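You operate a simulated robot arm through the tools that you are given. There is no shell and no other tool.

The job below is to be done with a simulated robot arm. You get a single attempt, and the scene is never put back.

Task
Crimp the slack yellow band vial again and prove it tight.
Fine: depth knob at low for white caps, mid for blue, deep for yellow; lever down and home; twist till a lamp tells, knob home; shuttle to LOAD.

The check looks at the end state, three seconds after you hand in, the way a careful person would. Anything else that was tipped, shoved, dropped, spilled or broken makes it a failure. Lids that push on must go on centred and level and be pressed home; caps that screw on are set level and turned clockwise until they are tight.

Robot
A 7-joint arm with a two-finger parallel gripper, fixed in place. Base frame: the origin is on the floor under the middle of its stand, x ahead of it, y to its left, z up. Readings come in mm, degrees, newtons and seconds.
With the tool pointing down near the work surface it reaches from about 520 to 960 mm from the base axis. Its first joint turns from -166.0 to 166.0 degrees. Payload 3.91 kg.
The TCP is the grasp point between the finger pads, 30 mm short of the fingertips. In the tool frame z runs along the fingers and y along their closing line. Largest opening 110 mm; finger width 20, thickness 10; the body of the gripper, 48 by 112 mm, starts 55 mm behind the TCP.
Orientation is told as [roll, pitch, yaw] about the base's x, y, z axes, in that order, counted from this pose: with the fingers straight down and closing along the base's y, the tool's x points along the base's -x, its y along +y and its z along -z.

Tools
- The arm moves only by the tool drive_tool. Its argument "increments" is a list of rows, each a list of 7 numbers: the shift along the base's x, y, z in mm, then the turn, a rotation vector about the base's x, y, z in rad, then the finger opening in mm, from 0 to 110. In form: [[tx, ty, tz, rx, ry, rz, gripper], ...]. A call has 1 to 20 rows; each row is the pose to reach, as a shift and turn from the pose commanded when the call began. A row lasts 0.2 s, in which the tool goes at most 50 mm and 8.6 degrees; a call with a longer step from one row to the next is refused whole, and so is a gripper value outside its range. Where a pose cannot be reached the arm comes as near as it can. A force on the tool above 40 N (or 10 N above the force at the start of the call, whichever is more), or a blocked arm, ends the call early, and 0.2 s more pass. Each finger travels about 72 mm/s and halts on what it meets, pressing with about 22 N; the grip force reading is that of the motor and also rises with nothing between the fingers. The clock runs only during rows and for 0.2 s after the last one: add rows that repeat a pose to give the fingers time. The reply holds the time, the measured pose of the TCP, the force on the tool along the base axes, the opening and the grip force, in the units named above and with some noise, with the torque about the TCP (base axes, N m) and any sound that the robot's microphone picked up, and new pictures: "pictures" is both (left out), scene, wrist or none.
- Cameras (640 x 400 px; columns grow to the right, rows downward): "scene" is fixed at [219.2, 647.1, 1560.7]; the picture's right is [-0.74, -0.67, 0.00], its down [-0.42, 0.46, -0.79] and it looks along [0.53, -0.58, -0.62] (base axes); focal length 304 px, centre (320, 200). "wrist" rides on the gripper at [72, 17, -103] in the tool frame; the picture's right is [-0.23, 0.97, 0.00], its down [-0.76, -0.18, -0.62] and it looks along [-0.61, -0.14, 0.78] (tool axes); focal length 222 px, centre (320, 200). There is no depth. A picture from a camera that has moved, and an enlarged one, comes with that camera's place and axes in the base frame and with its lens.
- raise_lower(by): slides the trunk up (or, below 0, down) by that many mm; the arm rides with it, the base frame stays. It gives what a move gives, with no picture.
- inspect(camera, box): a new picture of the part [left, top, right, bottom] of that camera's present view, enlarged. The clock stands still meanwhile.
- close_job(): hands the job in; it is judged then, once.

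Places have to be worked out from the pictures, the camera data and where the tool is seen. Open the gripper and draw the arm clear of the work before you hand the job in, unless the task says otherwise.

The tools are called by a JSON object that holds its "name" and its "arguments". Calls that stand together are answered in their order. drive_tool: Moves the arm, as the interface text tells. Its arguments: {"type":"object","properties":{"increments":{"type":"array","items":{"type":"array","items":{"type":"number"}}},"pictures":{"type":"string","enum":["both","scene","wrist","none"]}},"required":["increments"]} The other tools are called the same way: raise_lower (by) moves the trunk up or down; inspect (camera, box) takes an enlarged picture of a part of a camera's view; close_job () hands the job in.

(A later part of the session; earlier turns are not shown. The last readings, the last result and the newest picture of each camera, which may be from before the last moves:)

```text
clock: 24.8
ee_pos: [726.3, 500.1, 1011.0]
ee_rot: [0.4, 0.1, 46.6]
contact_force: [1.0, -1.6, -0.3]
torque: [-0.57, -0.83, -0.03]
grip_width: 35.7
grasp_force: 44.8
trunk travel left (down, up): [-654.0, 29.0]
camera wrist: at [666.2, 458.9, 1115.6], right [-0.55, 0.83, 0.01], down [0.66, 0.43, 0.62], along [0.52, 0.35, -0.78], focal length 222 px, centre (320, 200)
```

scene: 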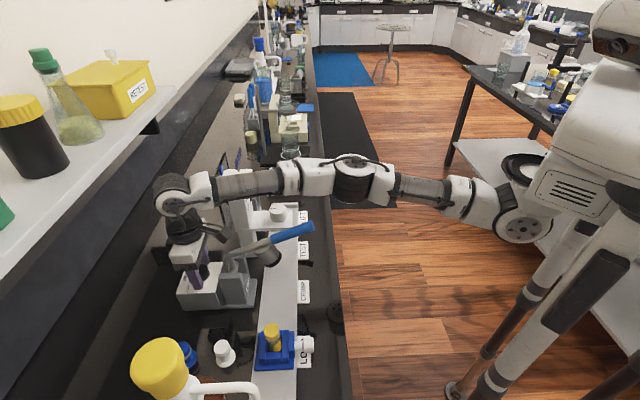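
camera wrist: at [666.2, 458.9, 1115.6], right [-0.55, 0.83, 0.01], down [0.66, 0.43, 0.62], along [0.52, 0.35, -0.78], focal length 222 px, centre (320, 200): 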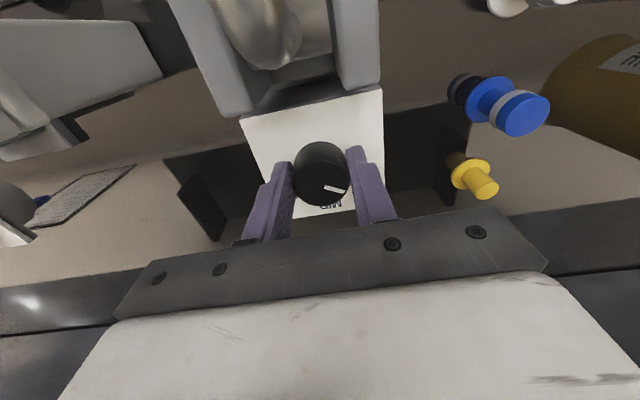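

Gripped at 35.7 mm. I'll turn clockwise in a first part (~40°) and watch the torque and sound.

{"name": "drive_tool", "arguments": {"increments": [[0, 0, 0, 0, 0, -0.1, 25], [0, 0, 0, 0, 0, -0.2, 25], [0, 0, 0, 0, 0, -0.3, 25], [0, 0, 0, 0, 0, -0.4, 25], [0, 0, 0, 0, 0, -0.5, 25], [0, 0, 0, 0, 0, -0.6, 25], [0, 0, 0, 0, 0, -0.7, 25]], "pictures": "wrist"}}

```text
clock: 26.4
ee_pos: [725.9, 501.6, 1011.1]
ee_rot: [0.6, 0.0, 6.6]
contact_force: [-4.2, 1.1, 9.4]
torque: [-1.29, -0.48, 0.01]
grip_width: 35.4
grasp_force: 45.0
trunk travel left (down, up): [-654.0, 29.0]
camera wrist: at [653.1, 509.4, 1115.5], right [0.12, 0.99, 0.01], down [0.78, -0.1, 0.62], along [0.62, -0.07, -0.78], focal length 222 px, centre (320, 200)
```

wrist: 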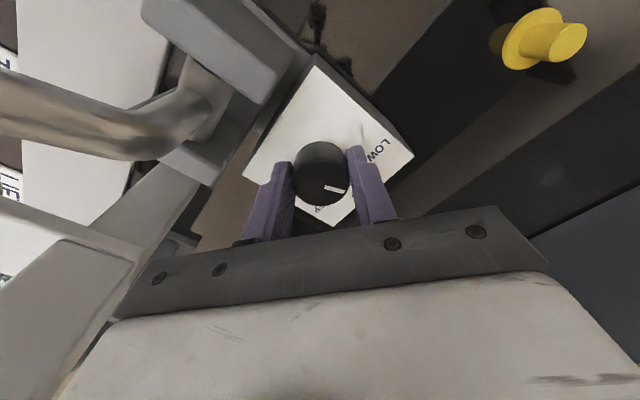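

The line moves with the gripper (turned 40°). Continue clockwise another ~40°.

{"name": "drive_tool", "arguments": {"increments": [[0, 0, 0, 0, 0, -0.1, 25], [0, 0, 0, 0, 0, -0.2, 25], [0, 0, 0, 0, 0, -0.3, 25], [0, 0, 0, 0, 0, -0.4, 25], [0, 0, 0, 0, 0, -0.5, 25], [0, 0, 0, 0, 0, -0.6, 25], [0, 0, 0, 0, 0, -0.7, 25]], "pictures": "wrist"}}

```text
clock: 28.0
ee_pos: [725.5, 504.0, 1011.5]
ee_rot: [0.6, 0.1, -33.7]
contact_force: [3.1, 19.5, 11.7]
torque: [-0.06, 0.11, 0.03]
grip_width: 35.5
grasp_force: 44.9
trunk travel left (down, up): [-654.0, 29.0]
camera wrist: at [675.5, 556.3, 1115.5], right [0.73, 0.68, 0.01], down [0.53, -0.58, 0.62], along [0.43, -0.45, -0.78], focal length 222 px, centre (320, 200)
```

wrist: 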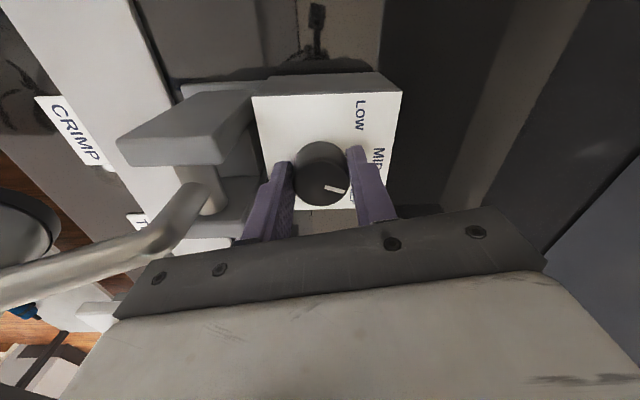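

The knob's true centre works out to about (728.2, 502.2) from the side forces; I'll correct the tool centre slightly and turn ~25° more, then check the line against DEEP.

{"name": "drive_tool", "arguments": {"increments": [[1, 0.8, 0, 0, 0, -0.1, 25], [1, 0.8, 0, 0, 0, -0.2, 25], [1, 0.8, 0, 0, 0, -0.3, 25], [1, 0.8, 0, 0, 0, -0.42, 25], [1, 0.8, 0, 0, 0, -0.42, 25]], "pictures": "wrist"}}

{"name": "inspect", "arguments": {"camera": "wrist", "box": [230, 60, 430, 230]}}

```text
clock: 29.2
ee_pos: [727.3, 504.0, 1011.2]
ee_rot: [0.6, 0.1, -57.6]
contact_force: [-1.3, 25.6, 13.9]
torque: [-0.15, 0.72, 0.02]
grip_width: 35.7
grasp_force: 44.7
trunk travel left (down, up): [-654.0, 29.0]
camera wrist: at [702.4, 573.3, 1115.5], right [0.94, 0.33, 0.01], down [0.25, -0.74, 0.62], along [0.21, -0.58, -0.78], focal length 222 px, centre (320, 200)
```

wrist: 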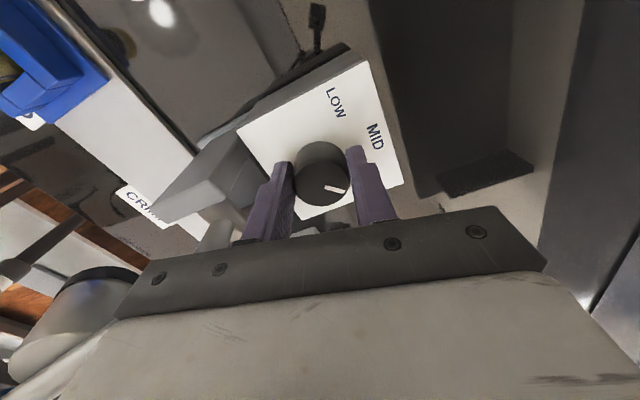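

```text
2.35 times, centred on (330, 145) of wrist
camera zoom: at [702.4, 573.3, 1115.5], right [0.94, 0.33, 0.01], down [0.25, -0.74, 0.62], along [0.21, -0.58, -0.78], focal length 523 px, centre (296, 329)
```

zoom: 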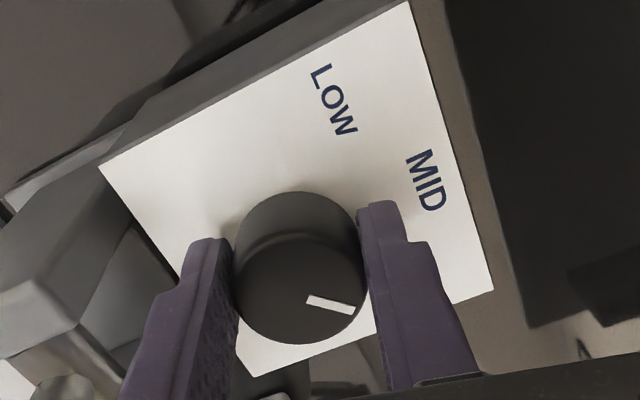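

The line now points at about -3° base angle, close to DEEP (-5°). I'll add ~5° more while easing the side force, then release and check from above.

{"name": "drive_tool", "arguments": {"increments": [[0, 1, 0.5, 0, 0, -0.05, 25], [0, 1.5, 1, 0, 0, -0.09, 25], [0, 1.5, 1, 0, 0, -0.09, 25]], "pictures": "wrist"}}

{"name": "inspect", "arguments": {"camera": "wrist", "box": [230, 60, 430, 230]}}

```text
clock: 30.0
ee_pos: [726.6, 504.4, 1010.2]
ee_rot: [0.5, -0.1, -62.9]
contact_force: [-4.3, 19.3, 11.3]
torque: [0.64, 1.16, 0.0]
grip_width: 35.5
grasp_force: 44.5
trunk travel left (down, up): [-654.0, 29.0]
camera wrist: at [709.2, 575.7, 1115.3], right [0.97, 0.24, 0.01], down [0.18, -0.76, 0.62], along [0.16, -0.6, -0.78], focal length 222 px, centre (320, 200)
```

wrist: 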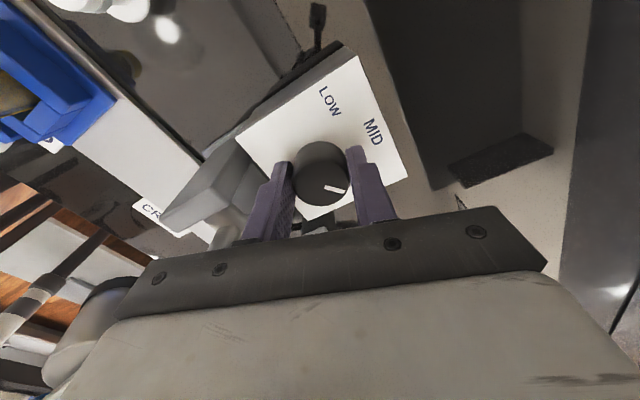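

```text
2.35 times, centred on (330, 145) of wrist
camera zoom: at [709.2, 575.7, 1115.3], right [0.97, 0.24, 0.01], down [0.18, -0.76, 0.62], along [0.16, -0.6, -0.78], focal length 523 px, centre (296, 329)
```

zoom: 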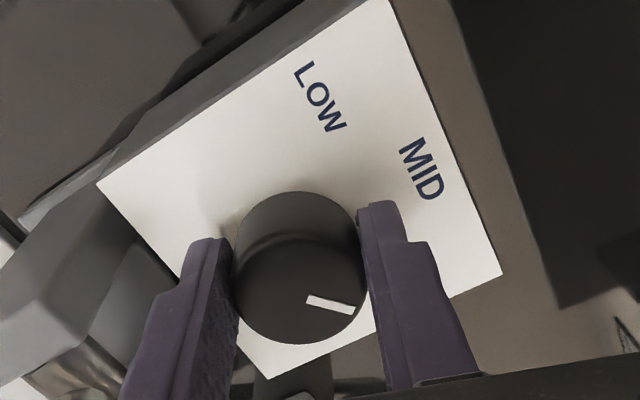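

Turned 109.5° in total with the knob following. Now open, rise straight up, and check the dial.

{"name": "drive_tool", "arguments": {"increments": [[0, 0, 0, 0, 0, 0, 45], [0, 0, 0, 0, 0, 0, 60], [0, 0, 0, 0, 0, 0, 60], [0, 0, 20, 0, 0, 0, 60], [0, 0, 40, 0, 0, 0, 60], [0, 0, 60, 0, 0, 0, 60], [0, 0, 80, 0, 0, 0, 60], [0, 0, 80, 0, 0, 0, 60]], "pictures": "wrist"}}

{"name": "inspect", "arguments": {"camera": "wrist", "box": [255, 30, 395, 180]}}

{"name": "inspect", "arguments": {"camera": "scene", "box": [170, 250, 240, 315]}}

```text
clock: 31.8
ee_pos: [727.7, 502.0, 1091.5]
ee_rot: [0.6, 0.0, -62.9]
contact_force: [0.6, -0.2, -0.1]
torque: [0.03, -0.02, -0.01]
grip_width: 60.1
grasp_force: 0.1
trunk travel left (down, up): [-654.0, 29.0]
camera wrist: at [709.5, 574.3, 1196.5], right [0.97, 0.24, 0.01], down [0.18, -0.76, 0.62], along [0.16, -0.6, -0.78], focal length 222 px, centre (320, 200)
```

wrist: 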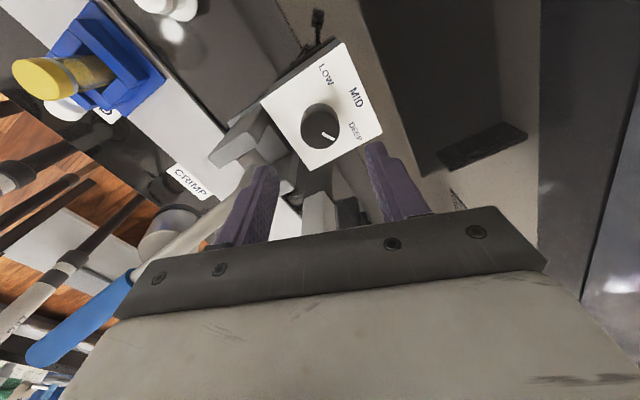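

```text
2.67 times, centred on (325, 105) of wrist
camera zoom: at [709.5, 574.3, 1196.5], right [0.97, 0.24, 0.01], down [0.18, -0.76, 0.62], along [0.16, -0.6, -0.78], focal length 592 px, centre (307, 453)
```

zoom: 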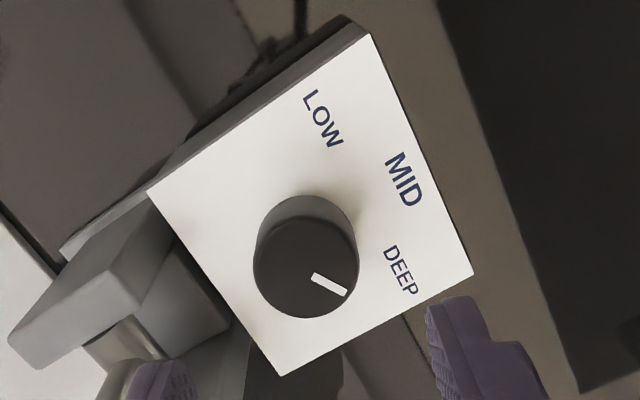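

```text
6.15 times, centred on (205, 282) of scene
camera zoom: at [219.2, 647.1, 1560.7], right [-0.74, -0.67, 0.0], down [-0.42, 0.46, -0.79], along [0.53, -0.58, -0.62], focal length 1871 px, centre (1028, -308)
```

zoom: 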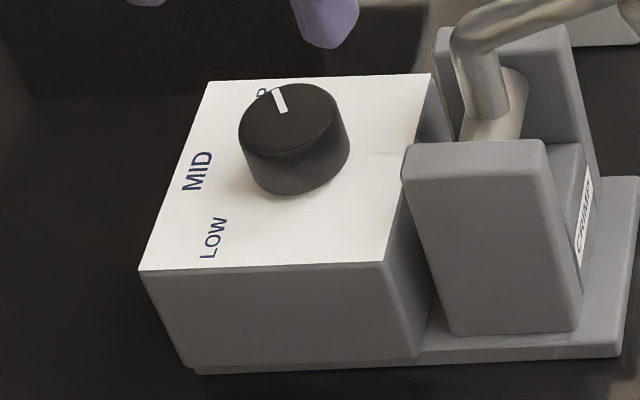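

The knob turned a further ~10° on release — it snapped into the symmetric detent at DEEP (-60° from MID, 120° from LOW), so depth is now DEEP. Next I retreat sideways and back out to the front of the bench while turning yaw back to 45°.

{"name": "drive_tool", "arguments": {"increments": [[-10, 10, 5, 0, 0, 0.14, 60], [-20, 20, 8, 0, 0, 0.28, 60], [-30, 30, 8, 0, 0, 0.42, 60], [-40, 40, 8, 0, 0, 0.56, 60], [-50, 50, 8, 0, 0, 0.7, 60], [-60, 60, 8, 0, 0, 0.84, 60], [-60, 60, 8, 0, 0, 0.98, 60], [-60, 60, 8, 0, 0, 1.12, 60], [-60, 60, 8, 0, 0, 1.26, 60], [-60, 60, 8, 0, 0, 1.4, 60], [-60, 60, 8, 0, 0, 1.54, 60], [-60, 60, 8, 0, 0, 1.68, 60], [-60, 60, 8, 0, 0, 1.82, 60], [-60, 60, 8, 0, 0, 1.885, 60], [-60, 60, 8, 0, 0, 1.885, 60]], "pictures": "both"}}

```text
clock: 35.0
ee_pos: [666.6, 562.4, 1097.3]
ee_rot: [0.6, -0.2, 45.3]
contact_force: [0.0, -0.4, 0.0]
torque: [0.0, 0.03, -0.04]
grip_width: 60.2
grasp_force: 0.1
out of reach, approached as far as the arm can: row 10, 13, 14
trunk travel left (down, up): [-654.0, 29.0]
camera wrist: at [604.5, 522.0, 1201.6], right [-0.53, 0.85, 0.01], down [0.67, 0.41, 0.62], along [0.52, 0.34, -0.78], focal length 222 px, centre (320, 200)
```

scene: 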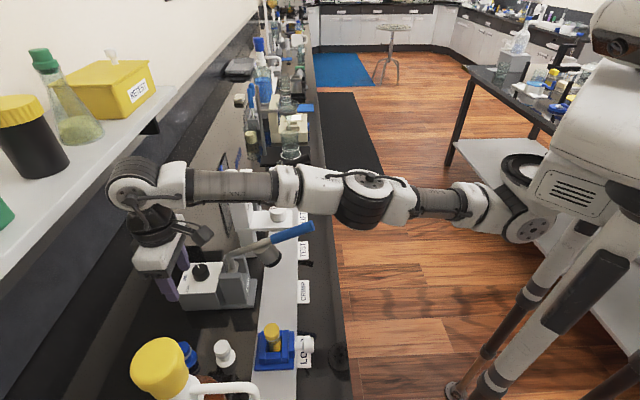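
wrist: 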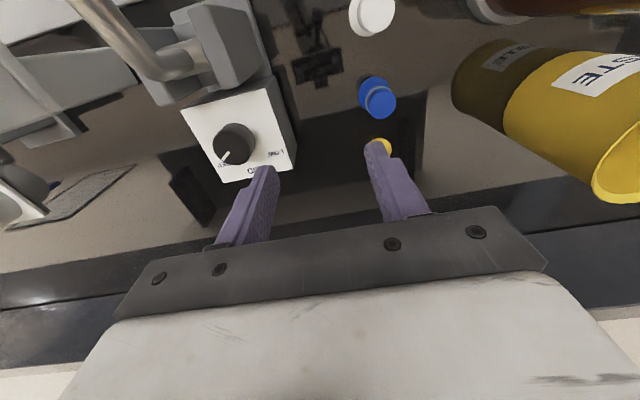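

The dial is visible again; I'll zoom to confirm the line is on DEEP.

{"name": "inspect", "arguments": {"camera": "wrist", "box": [170, 70, 310, 190]}}

```text
3.33 times, centred on (240, 130) of wrist
camera zoom: at [604.5, 522.0, 1201.6], right [-0.53, 0.85, 0.01], down [0.67, 0.41, 0.62], along [0.52, 0.34, -0.78], focal length 740 px, centre (587, 433)
```

zoom: 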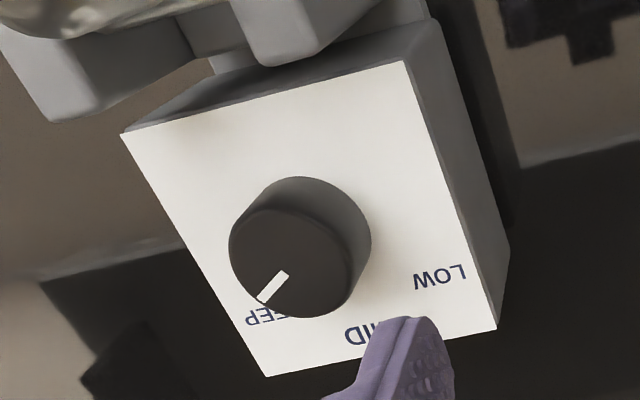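

DEEP confirmed. Now I back out along the same corridor to the bench front, then over toward LOAD to see the shuttle handle closely.

{"name": "drive_tool", "arguments": {"increments": [[-28, -28, 8, 0, 0, 0, 60], [-56, -56, 16, 0, 0, 0, 60], [-84, -84, 24, 0, 0, 0, 60], [-112, -112, 32, 0, 0, 0, 60], [-140, -140, 40, 0, 0, 0, 60], [-168, -168, 48, 0, 0, 0, 60], [-196, -196, 56, 0, 0, 0, 60], [-220, -220, 56, 0, 0, 0, 60], [-243, -197, 56, 0, 0, 0, 60], [-266, -174, 56, 0, 0, 0, 60], [-266, -174, 56, 0, 0, 0, 60]], "pictures": "both"}}

```text
clock: 37.4
ee_pos: [401.6, 390.3, 1153.6]
ee_rot: [0.5, -0.1, 45.2]
contact_force: [-0.2, -0.9, -0.1]
torque: [0.03, -0.01, -0.04]
grip_width: 60.1
grasp_force: 0.0
trunk travel left (down, up): [-654.0, 29.0]
camera wrist: at [340.2, 349.8, 1258.0], right [-0.53, 0.85, 0.01], down [0.67, 0.41, 0.62], along [0.52, 0.34, -0.78], focal length 222 px, centre (320, 200)
```

scene: 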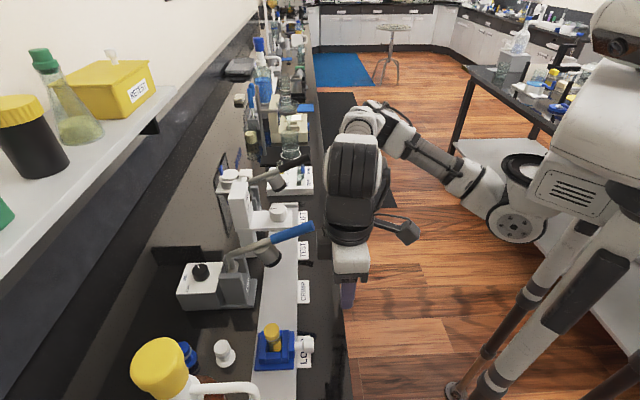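
wrist: 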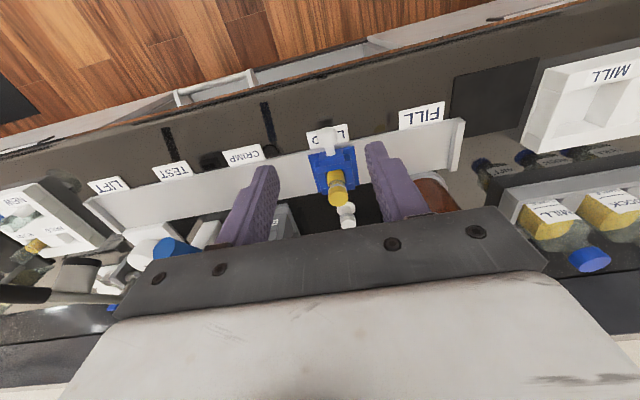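

I'll zoom onto the shuttle and handle from this view to fix their position and height.

{"name": "inspect", "arguments": {"camera": "wrist", "box": [285, 110, 385, 215]}}

{"name": "inspect", "arguments": {"camera": "wrist", "box": [80, 90, 340, 250]}}

{"name": "inspect", "arguments": {"camera": "scene", "box": [240, 270, 340, 380]}}

```text
3.81 times, centred on (335, 162) of wrist
camera zoom: at [340.2, 349.8, 1258.0], right [-0.53, 0.85, 0.01], down [0.67, 0.41, 0.62], along [0.52, 0.34, -0.78], focal length 846 px, centre (263, 343)
```

zoom: 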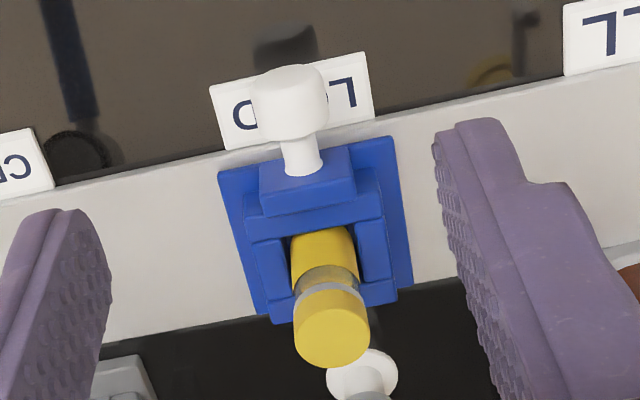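

```text
2.46 times, centred on (210, 170) of wrist
camera zoom: at [340.2, 349.8, 1258.0], right [-0.53, 0.85, 0.01], down [0.67, 0.41, 0.62], along [0.52, 0.34, -0.78], focal length 547 px, centre (591, 274)
```

zoom: 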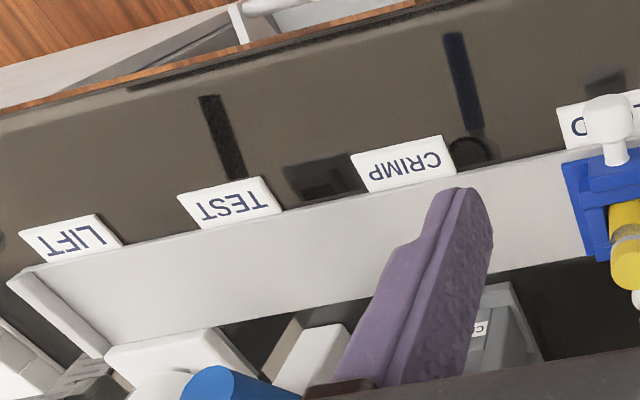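

```text
3.64 times, centred on (290, 325) of scene
camera zoom: at [219.2, 647.1, 1560.7], right [-0.74, -0.67, 0.0], down [-0.42, 0.46, -0.79], along [0.53, -0.58, -0.62], focal length 1106 px, centre (429, -254)
```

zoom: 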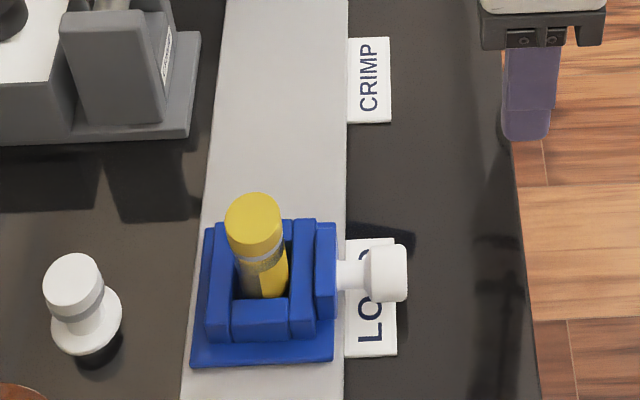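

Pommel of the shuttle handle: rail coordinate a≈8, b≈623, z≈932, ~31 mm diameter; bench top ≈905. The crimp lever overhangs the front (tip at b≈606, z≈1130), so I'll hold the handle with the tool tilted ~35° from the front to pass under it. First tilt here.

{"name": "drive_tool", "arguments": {"increments": [[0, 0, 0, 0.09, -0.09, 0, 60], [0, 0, 0, 0.18, -0.18, 0, 60], [0, 0, 0, 0.27, -0.27, 0, 60], [0, 0, 0, 0.36, -0.36, 0, 60], [0, 0, 0, 0.432, -0.432, 0, 60], [0, 0, 0, 0.432, -0.432, 0, 60]], "pictures": "both"}}

```text
clock: 38.8
ee_pos: [400.5, 388.9, 1155.2]
ee_rot: [0.4, -35.0, 45.2]
contact_force: [0.7, 0.9, 0.5]
torque: [-0.02, -0.02, -0.03]
grip_width: 59.9
grasp_force: 0.2
trunk travel left (down, up): [-654.0, 29.0]
camera wrist: at [306.8, 316.3, 1198.1], right [-0.56, 0.82, 0.14], down [0.32, 0.06, 0.95], along [0.76, 0.58, -0.29], focal length 222 px, centre (320, 200)
```

scene: 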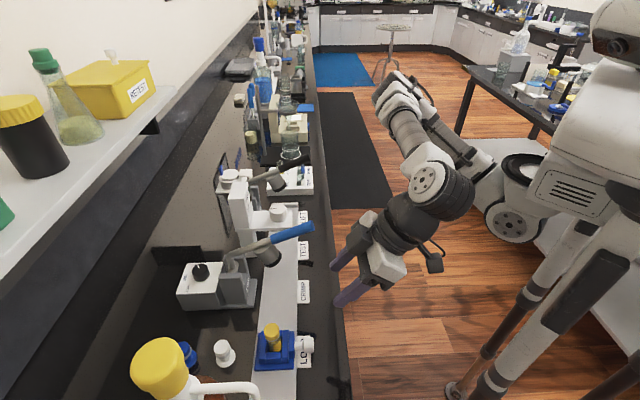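
wrist: 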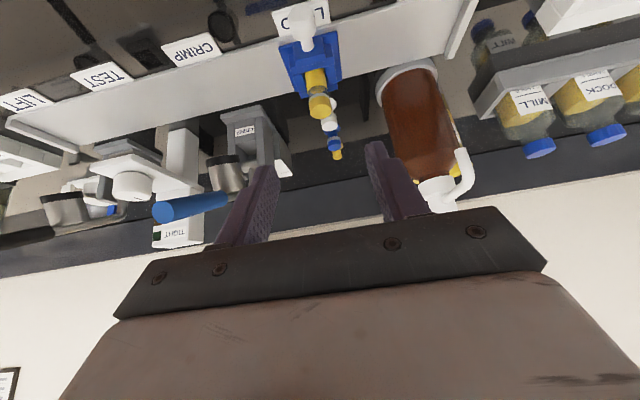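

Tilted 35° cleanly. Now descend to a pre-approach point in front of the handle (about 50 mm back along the fingers).

{"name": "drive_tool", "arguments": {"increments": [[3, 3, -30, 0, 0, 0, 60], [7, 7, -60, 0, 0, 0, 60], [11, 11, -90, 0, 0, 0, 60], [15, 15, -120, 0, 0, 0, 60], [18.4, 18.5, -150, 0, 0, 0, 60], [18.4, 18.5, -166, 0, 0, 0, 60], [18.4, 18.5, -166, 0, 0, 0, 60]], "pictures": "both"}}

{"name": "inspect", "arguments": {"camera": "wrist", "box": [220, 60, 460, 240]}}

{"name": "inspect", "arguments": {"camera": "scene", "box": [240, 280, 400, 390]}}

```text
clock: 40.4
ee_pos: [421.8, 408.5, 991.4]
ee_rot: [0.4, -34.9, 45.3]
contact_force: [0.1, 0.3, -0.1]
torque: [0.01, 0.0, -0.03]
grip_width: 60.2
grasp_force: 0.0
trunk travel left (down, up): [-654.0, 29.0]
camera wrist: at [326.6, 334.2, 1034.0], right [-0.56, 0.82, 0.14], down [0.32, 0.06, 0.95], along [0.76, 0.58, -0.29], focal length 222 px, centre (320, 200)
```

scene: 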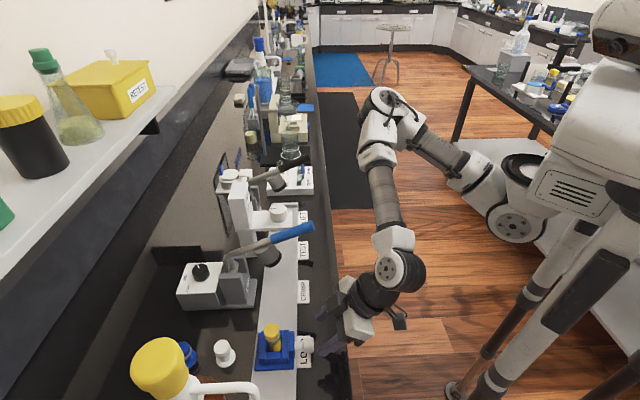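
wrist: 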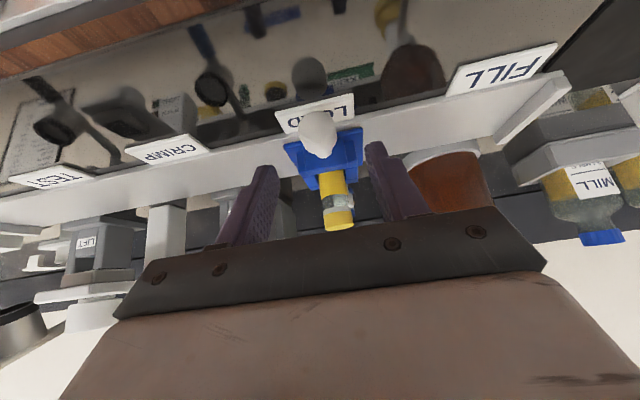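

```text
2.22 times, centred on (340, 150) of wrist
camera zoom: at [326.6, 334.2, 1034.0], right [-0.56, 0.82, 0.14], down [0.32, 0.06, 0.95], along [0.76, 0.58, -0.29], focal length 494 px, centre (276, 311)
```

zoom: 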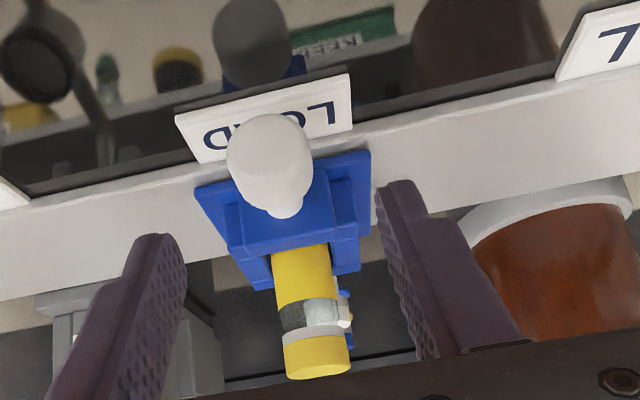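

```text
3.64 times, centred on (320, 335) of scene
camera zoom: at [219.2, 647.1, 1560.7], right [-0.74, -0.67, 0.0], down [-0.42, 0.46, -0.79], along [0.53, -0.58, -0.62], focal length 1106 px, centre (320, -291)
```

zoom: 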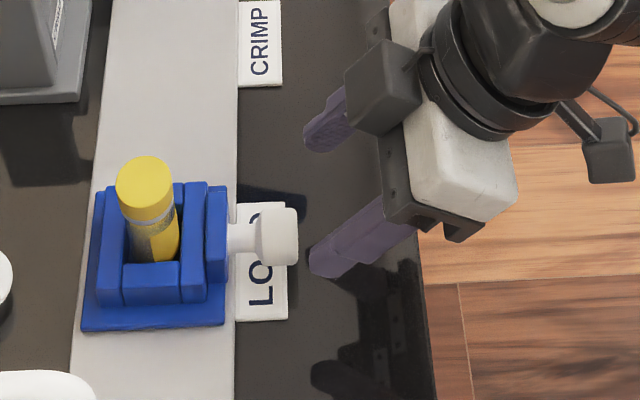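

The pommel is centred between the fingers. I'll advance along the finger direction to straddle it.

{"name": "drive_tool", "arguments": {"increments": [[7, 7, -14, 0, 0, 0, 60], [13, 13, -28, 0, 0, 0, 60], [18.5, 19, -42, 0, 0, 0, 60], [18.5, 19, -42, 0, 0, 0, 60]], "pictures": "both"}}

{"name": "inspect", "arguments": {"camera": "wrist", "box": [220, 60, 460, 240]}}

{"name": "inspect", "arguments": {"camera": "scene", "box": [240, 290, 380, 390]}}

```text
clock: 41.4
ee_pos: [438.4, 425.8, 945.2]
ee_rot: [0.4, -35.1, 45.2]
contact_force: [-0.8, -0.1, 0.8]
torque: [0.01, 0.01, -0.01]
grip_width: 59.9
grasp_force: 0.0
trunk travel left (down, up): [-654.0, 29.0]
camera wrist: at [343.7, 352.5, 989.5], right [-0.56, 0.82, 0.14], down [0.32, 0.06, 0.95], along [0.76, 0.58, -0.29], focal length 222 px, centre (320, 200)
```

scene: 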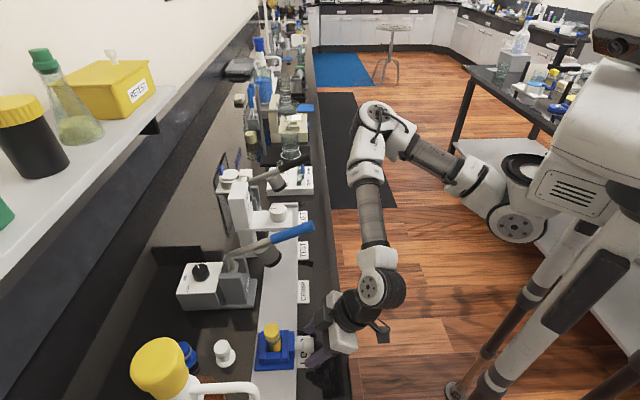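
wrist: 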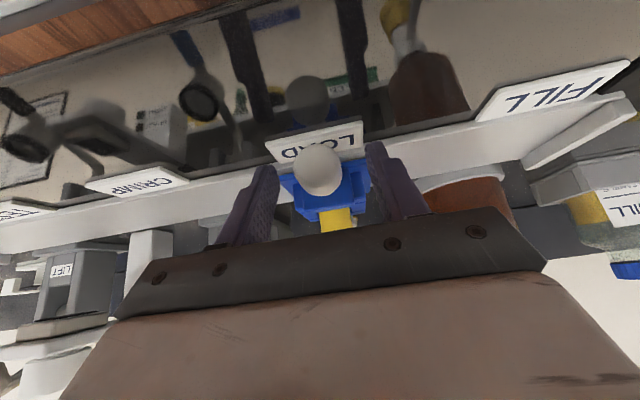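

```text
2.22 times, centred on (340, 150) of wrist
camera zoom: at [343.7, 352.5, 989.5], right [-0.56, 0.82, 0.14], down [0.32, 0.06, 0.95], along [0.76, 0.58, -0.29], focal length 494 px, centre (276, 311)
```

zoom: 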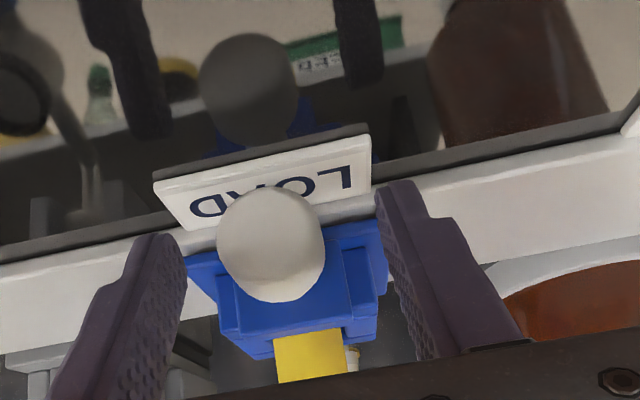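

```text
4.00 times, centred on (310, 340) of scene
camera zoom: at [219.2, 647.1, 1560.7], right [-0.74, -0.67, 0.0], down [-0.42, 0.46, -0.79], along [0.53, -0.58, -0.62], focal length 1216 px, centre (360, -360)
```

zoom: 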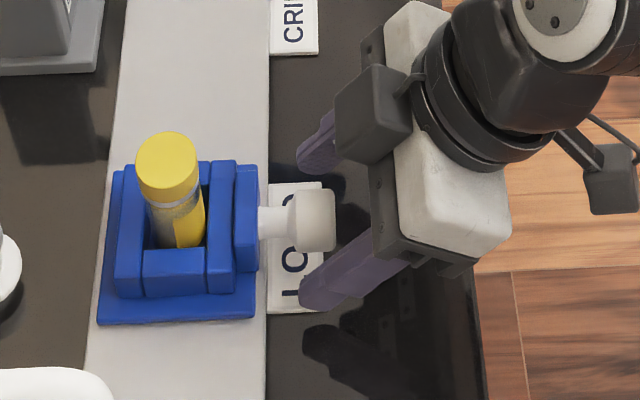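

The fingers straddle the pommel. Closing on it.

{"name": "drive_tool", "arguments": {"increments": [[0, 0, 0, 0, 0, 0, 45], [0, 0, 0, 0, 0, 0, 34], [0, 0, 0, 0, 0, 0, 22], [0, 0, 0, 0, 0, 0, 22]], "pictures": "both"}}

{"name": "inspect", "arguments": {"camera": "wrist", "box": [220, 60, 460, 240]}}

{"name": "inspect", "arguments": {"camera": "scene", "box": [240, 290, 380, 390]}}

```text
clock: 42.4
ee_pos: [437.7, 425.3, 944.2]
ee_rot: [0.3, -34.9, 45.2]
contact_force: [0.6, -0.4, 0.0]
torque: [-0.01, -0.06, -0.31]
grip_width: 29.4
grasp_force: 45.3
trunk travel left (down, up): [-654.0, 29.0]
camera wrist: at [343.8, 352.4, 989.6], right [-0.56, 0.82, 0.14], down [0.32, 0.06, 0.95], along [0.76, 0.57, -0.29], focal length 222 px, centre (320, 200)
```

scene: 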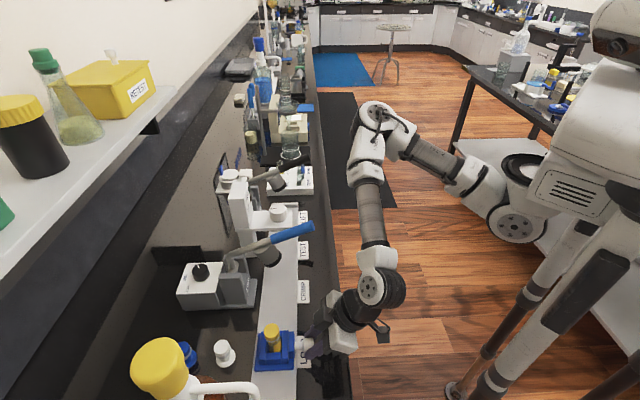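
wrist: 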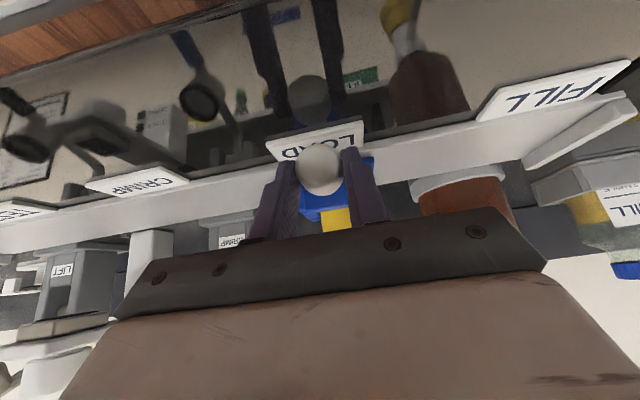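

```text
2.22 times, centred on (340, 150) of wrist
camera zoom: at [343.8, 352.4, 989.6], right [-0.56, 0.82, 0.14], down [0.32, 0.06, 0.95], along [0.76, 0.57, -0.29], focal length 494 px, centre (276, 311)
```

zoom: 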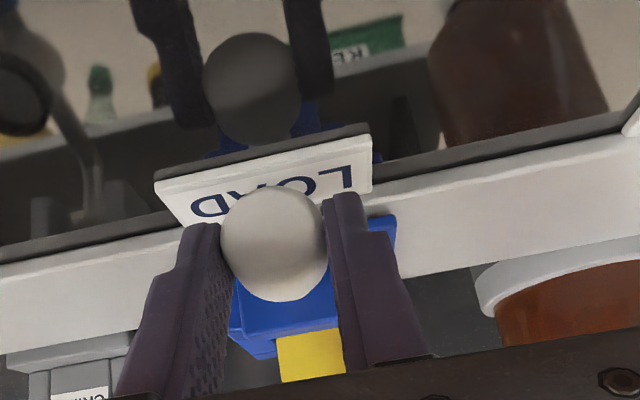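

```text
4.00 times, centred on (310, 340) of scene
camera zoom: at [219.2, 647.1, 1560.7], right [-0.74, -0.67, 0.0], down [-0.42, 0.46, -0.79], along [0.53, -0.58, -0.62], focal length 1216 px, centre (360, -360)
```

zoom: 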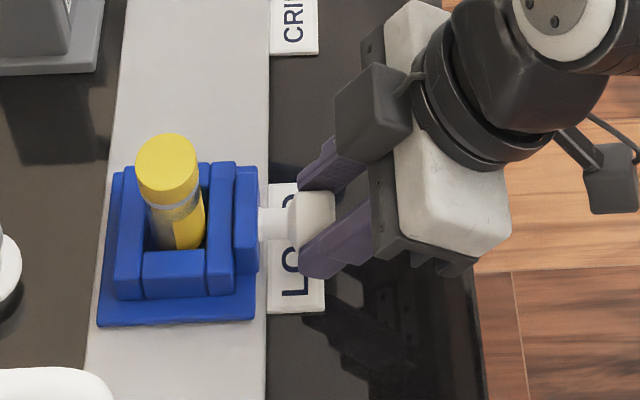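

Gripped at 29 mm. CRIMP lies about 150 mm further along the rail (a≈159, in line with the crimper axis), so I'll slide the shuttle along [0.707,-0.707], first 50 mm, watching forces.

{"name": "drive_tool", "arguments": {"increments": [[7, -7, 0, 0, 0, 0, 22], [14, -14, 0, 0, 0, 0, 22], [21, -21, 0, 0, 0, 0, 22], [28, -28, 0, 0, 0, 0, 22], [35, -35, 0, 0, 0, 0, 22]], "pictures": "scene"}}

{"name": "inspect", "arguments": {"camera": "scene", "box": [230, 210, 390, 380]}}

```text
clock: 43.6
ee_pos: [474.8, 389.4, 946.8]
ee_rot: [0.3, -34.7, 45.2]
contact_force: [-7.0, -8.5, -27.4]
torque: [-0.04, 0.11, -0.35]
grip_width: 29.3
grasp_force: 45.2
trunk travel left (down, up): [-654.0, 29.0]
```

scene: 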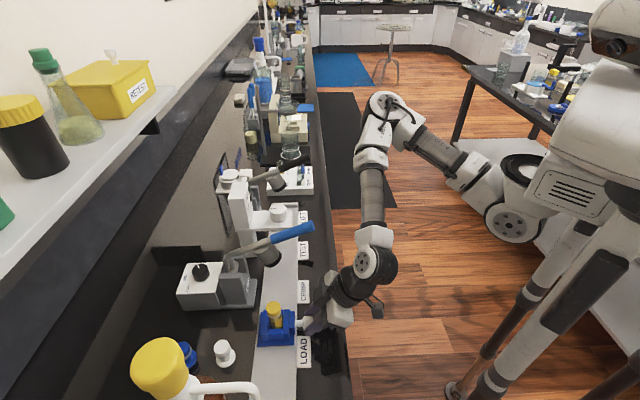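

```text
2.35 times, centred on (310, 295) of scene
camera zoom: at [219.2, 647.1, 1560.7], right [-0.74, -0.67, 0.0], down [-0.42, 0.46, -0.79], along [0.53, -0.58, -0.62], focal length 715 px, centre (344, -24)
```

zoom: 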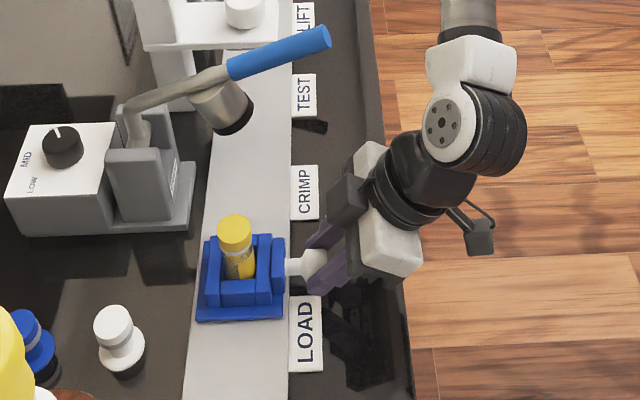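

The shuttle slides well; there's a ~27 N downward pull so my commanded height is slightly high. I'll lower it 2 mm and continue most of the way towards CRIMP.

{"name": "drive_tool", "arguments": {"increments": [[4, -4, -1, 0, 0, 0, 22], [10, -10, -2, 0, 0, 0, 22], [17, -17, -2, 0, 0, 0, 22], [24, -24, -2, 0, 0, 0, 22], [31, -31, -2, 0, 0, 0, 22], [38, -38, -2, 0, 0, 0, 22], [45, -45, -2, 0, 0, 0, 22]], "pictures": "scene"}}

{"name": "inspect", "arguments": {"camera": "scene", "box": [210, 200, 370, 350]}}

```text
clock: 45.2
ee_pos: [518.3, 345.1, 945.5]
ee_rot: [0.4, -34.9, 45.2]
contact_force: [-15.8, -15.7, -7.5]
torque: [-0.24, 0.36, -0.26]
grip_width: 29.5
grasp_force: 45.0
trunk travel left (down, up): [-654.0, 29.0]
```

scene: 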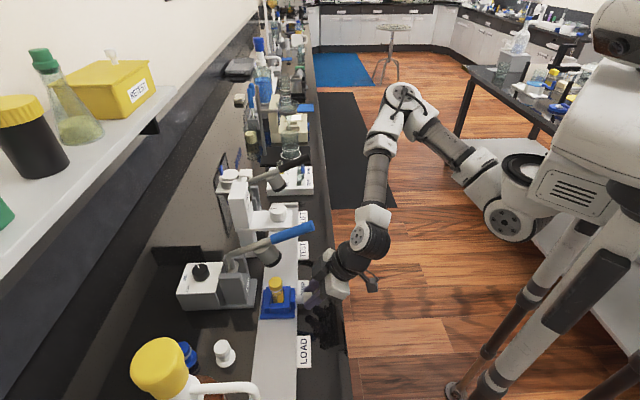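

```text
2.67 times, centred on (290, 275) of scene
camera zoom: at [219.2, 647.1, 1560.7], right [-0.74, -0.67, 0.0], down [-0.42, 0.46, -0.79], along [0.53, -0.58, -0.62], focal length 811 px, centre (400, 0)
```

zoom: 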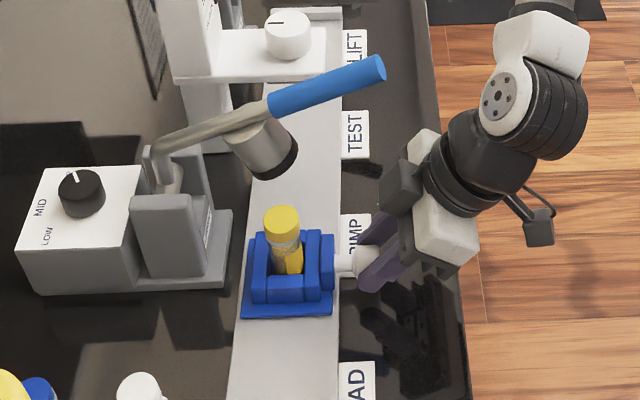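

At a≈122 now. I'll ease off the wall-ward push and creep the remaining ~36 mm in small steps, listening for a detent.

{"name": "drive_tool", "arguments": {"increments": [[3, -5, 0, 0, 0, 0, 22], [7, -9, 0, 0, 0, 0, 22], [11, -13, 0, 0, 0, 0, 22], [15, -17, 0, 0, 0, 0, 22], [19, -21, 0, 0, 0, 0, 22]], "pictures": "scene"}}

{"name": "inspect", "arguments": {"camera": "scene", "box": [210, 200, 370, 330]}}

```text
clock: 46.4
ee_pos: [539.2, 324.2, 946.4]
ee_rot: [0.5, -35.0, 45.1]
contact_force: [5.2, 2.4, -12.7]
torque: [-0.43, 0.42, -0.21]
grip_width: 29.4
grasp_force: 45.2
trunk travel left (down, up): [-654.0, 29.0]
```

scene: 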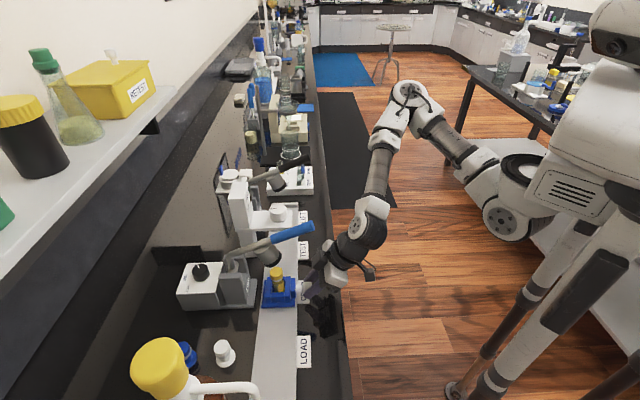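

```text
3.08 times, centred on (290, 265) of scene
camera zoom: at [219.2, 647.1, 1560.7], right [-0.74, -0.67, 0.0], down [-0.42, 0.46, -0.79], along [0.53, -0.58, -0.62], focal length 936 px, centre (412, 0)
```

zoom: 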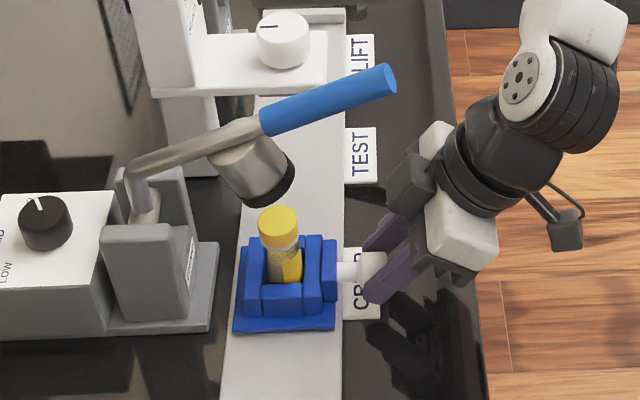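

At a≈152, nearly under the plunger. I'll creep the last ~7 mm to a≈159 and look at alignment.

{"name": "drive_tool", "arguments": {"increments": [[2.5, -2.5, 0, 0, 0, 0, 22], [5, -5, 0, 0, 0, 0, 22], [5, -5, 0, 0, 0, 0, 22]], "pictures": "both"}}

{"name": "inspect", "arguments": {"camera": "scene", "box": [210, 210, 340, 320]}}

{"name": "inspect", "arguments": {"camera": "wrist", "box": [200, 40, 460, 250]}}

```text
clock: 47.2
ee_pos: [543.6, 320.9, 947.5]
ee_rot: [0.3, -35.1, 45.2]
contact_force: [5.9, 2.2, 3.2]
torque: [-0.39, 0.39, -0.41]
grip_width: 29.3
grasp_force: 44.6
trunk travel left (down, up): [-654.0, 29.0]
camera wrist: at [448.8, 247.6, 989.5], right [-0.56, 0.82, 0.14], down [0.32, 0.06, 0.95], along [0.76, 0.58, -0.29], focal length 222 px, centre (320, 200)
```

scene: 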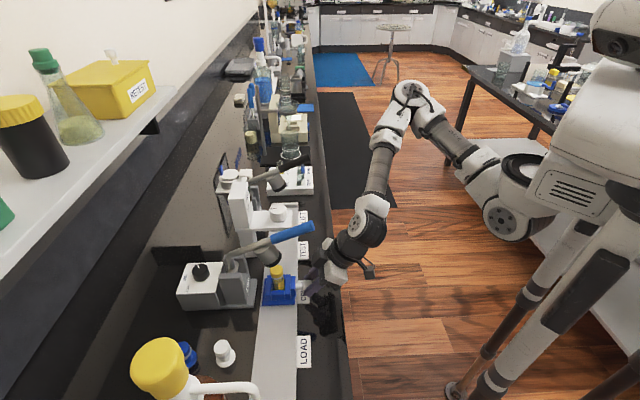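
wrist: 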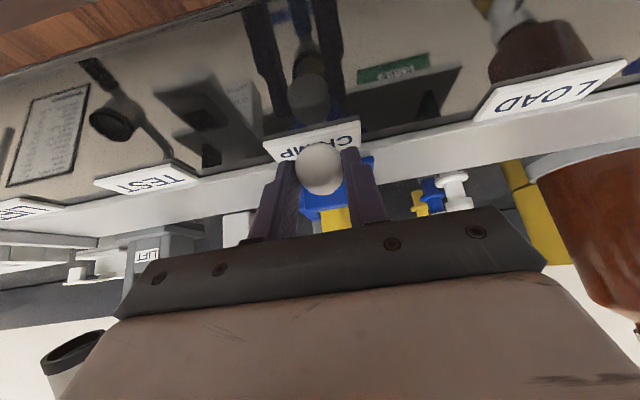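

```text
3.64 times, centred on (275, 265) of scene
camera zoom: at [219.2, 647.1, 1560.7], right [-0.74, -0.67, 0.0], down [-0.42, 0.46, -0.79], along [0.53, -0.58, -0.62], focal length 1106 px, centre (484, -36)
```

zoom: 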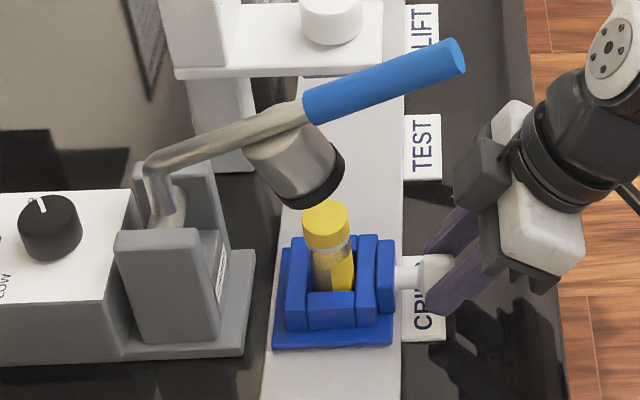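

```text
1.90 times, centred on (330, 145) of wrist
camera zoom: at [448.8, 247.6, 989.5], right [-0.56, 0.82, 0.14], down [0.32, 0.06, 0.95], along [0.76, 0.58, -0.29], focal length 423 px, centre (301, 305)
```

zoom: 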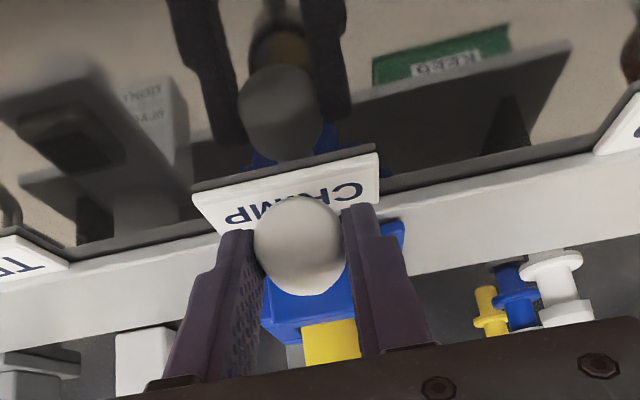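

The shuttle is at a≈157.5; comparing handle-to-label offset with LOAD suggests ~2.4 mm more, matching the crimper axis (≈160). I'll nudge that, then release the handle and see if it settles.

{"name": "drive_tool", "arguments": {"increments": [[1.8, -1.8, 0, 0, 0, 0, 22], [1.8, -1.8, 0, 0, 0, 0, 22], [1.8, -1.8, 0, 0, 0, 0, 35], [1.8, -1.8, 0, 0, 0, 0, 50], [1.8, -1.8, 0, 0, 0, 0, 50]], "pictures": "both"}}

{"name": "inspect", "arguments": {"camera": "scene", "box": [210, 210, 340, 320]}}

{"name": "inspect", "arguments": {"camera": "wrist", "box": [200, 40, 460, 250]}}

```text
clock: 48.4
ee_pos: [545.9, 318.3, 945.6]
ee_rot: [0.4, -35.0, 45.2]
contact_force: [0.2, 0.1, -0.1]
torque: [0.0, 0.02, 0.0]
grip_width: 50.2
grasp_force: 0.0
trunk travel left (down, up): [-654.0, 29.0]
camera wrist: at [449.9, 245.1, 989.4], right [-0.56, 0.82, 0.14], down [0.32, 0.06, 0.95], along [0.76, 0.58, -0.29], focal length 222 px, centre (320, 200)
```

scene: 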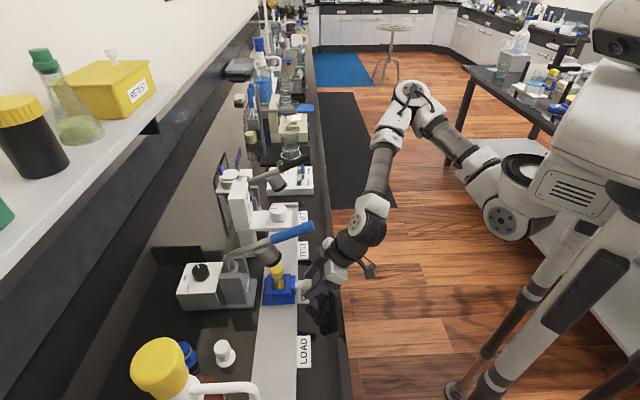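
wrist: 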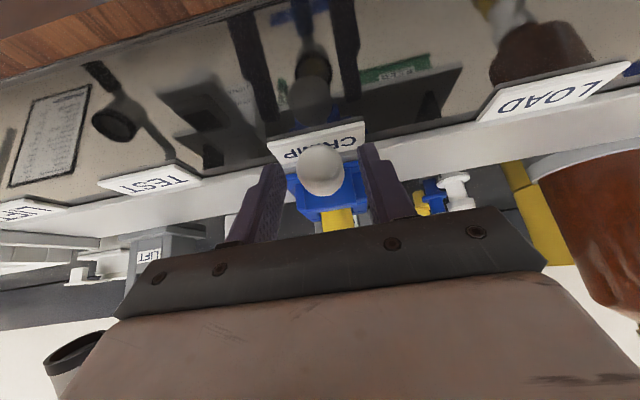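

```text
3.64 times, centred on (275, 265) of scene
camera zoom: at [219.2, 647.1, 1560.7], right [-0.74, -0.67, 0.0], down [-0.42, 0.46, -0.79], along [0.53, -0.58, -0.62], focal length 1106 px, centre (484, -36)
```

zoom: 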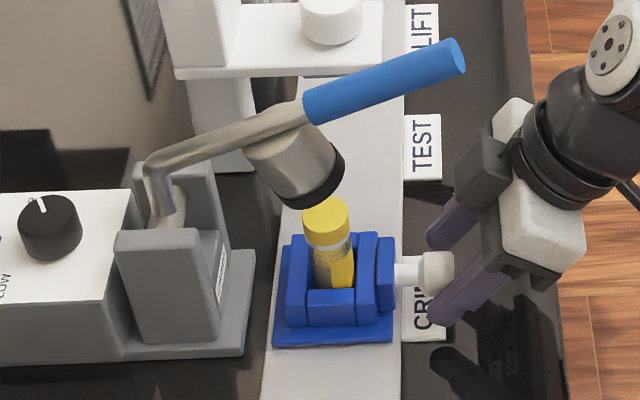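

```text
1.90 times, centred on (330, 145) of wrist
camera zoom: at [449.9, 245.1, 989.4], right [-0.56, 0.82, 0.14], down [0.32, 0.06, 0.95], along [0.76, 0.58, -0.29], focal length 423 px, centre (301, 305)
```

zoom: 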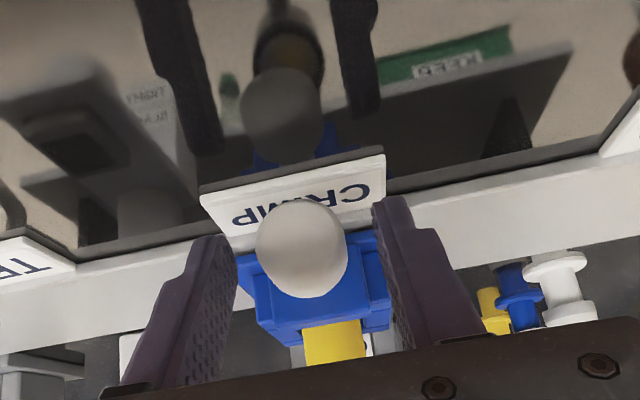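

Shuttle handle now has the same offset to its label as at LOAD, so it's at CRIMP, with the vial under the plunger. I'll back the gripper off along its axis, then up and away in front.

{"name": "drive_tool", "arguments": {"increments": [[-8, -8, 16, 0, 0, 0, 60], [-16, -16, 32, 0, 0, 0, 60], [-24, -24, 48, 0, 0, 0, 60], [-45, -45, 50, 0, 0, 0, 60], [-70, -70, 52, 0, 0, 0, 60], [-95, -95, 54, 0, 0, 0, 60], [-95, -95, 54, 0, 0, 0, 60]], "pictures": "both"}}

{"name": "inspect", "arguments": {"camera": "scene", "box": [210, 200, 340, 320]}}

{"name": "inspect", "arguments": {"camera": "wrist", "box": [160, 40, 480, 250]}}

```text
clock: 50.0
ee_pos: [503.8, 286.2, 1005.2]
ee_rot: [0.5, -34.9, 45.2]
contact_force: [0.5, -0.8, -0.4]
torque: [0.0, -0.01, -0.04]
grip_width: 59.7
grasp_force: 0.1
out of reach, approached as far as the arm can: row 4, 5, 6, 7
trunk travel left (down, up): [-654.0, 29.0]
camera wrist: at [409.3, 213.1, 1049.6], right [-0.56, 0.82, 0.14], down [0.32, 0.06, 0.95], along [0.76, 0.57, -0.3], focal length 222 px, centre (320, 200)
```

scene: 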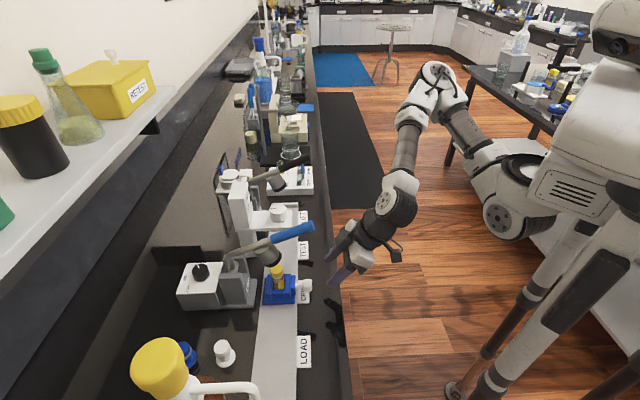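
wrist: 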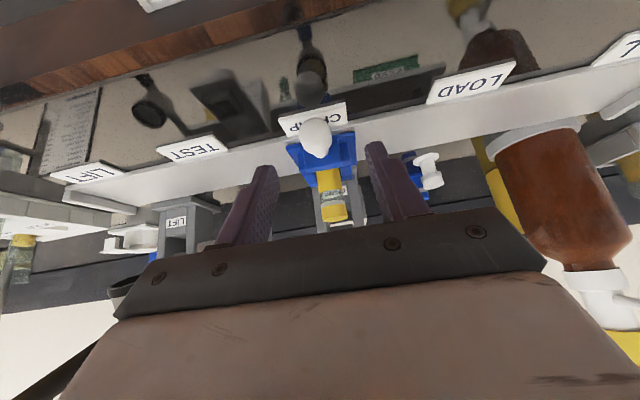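

```text
3.33 times, centred on (275, 260) of scene
camera zoom: at [219.2, 647.1, 1560.7], right [-0.74, -0.67, 0.0], down [-0.42, 0.46, -0.79], along [0.53, -0.58, -0.62], focal length 1014 px, centre (470, 0)
```

zoom: 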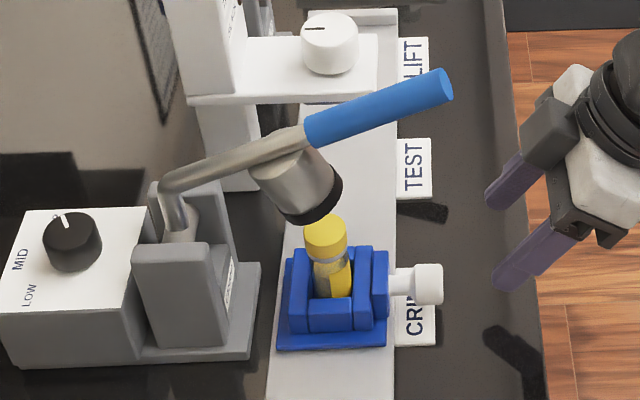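

```text
1.90 times, centred on (320, 145) of wrist
camera zoom: at [409.3, 213.1, 1049.6], right [-0.56, 0.82, 0.14], down [0.32, 0.06, 0.95], along [0.76, 0.57, -0.3], focal length 423 px, centre (320, 305)
```

zoom: 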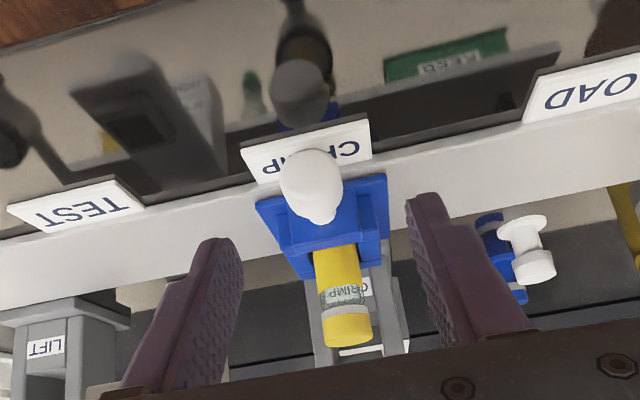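

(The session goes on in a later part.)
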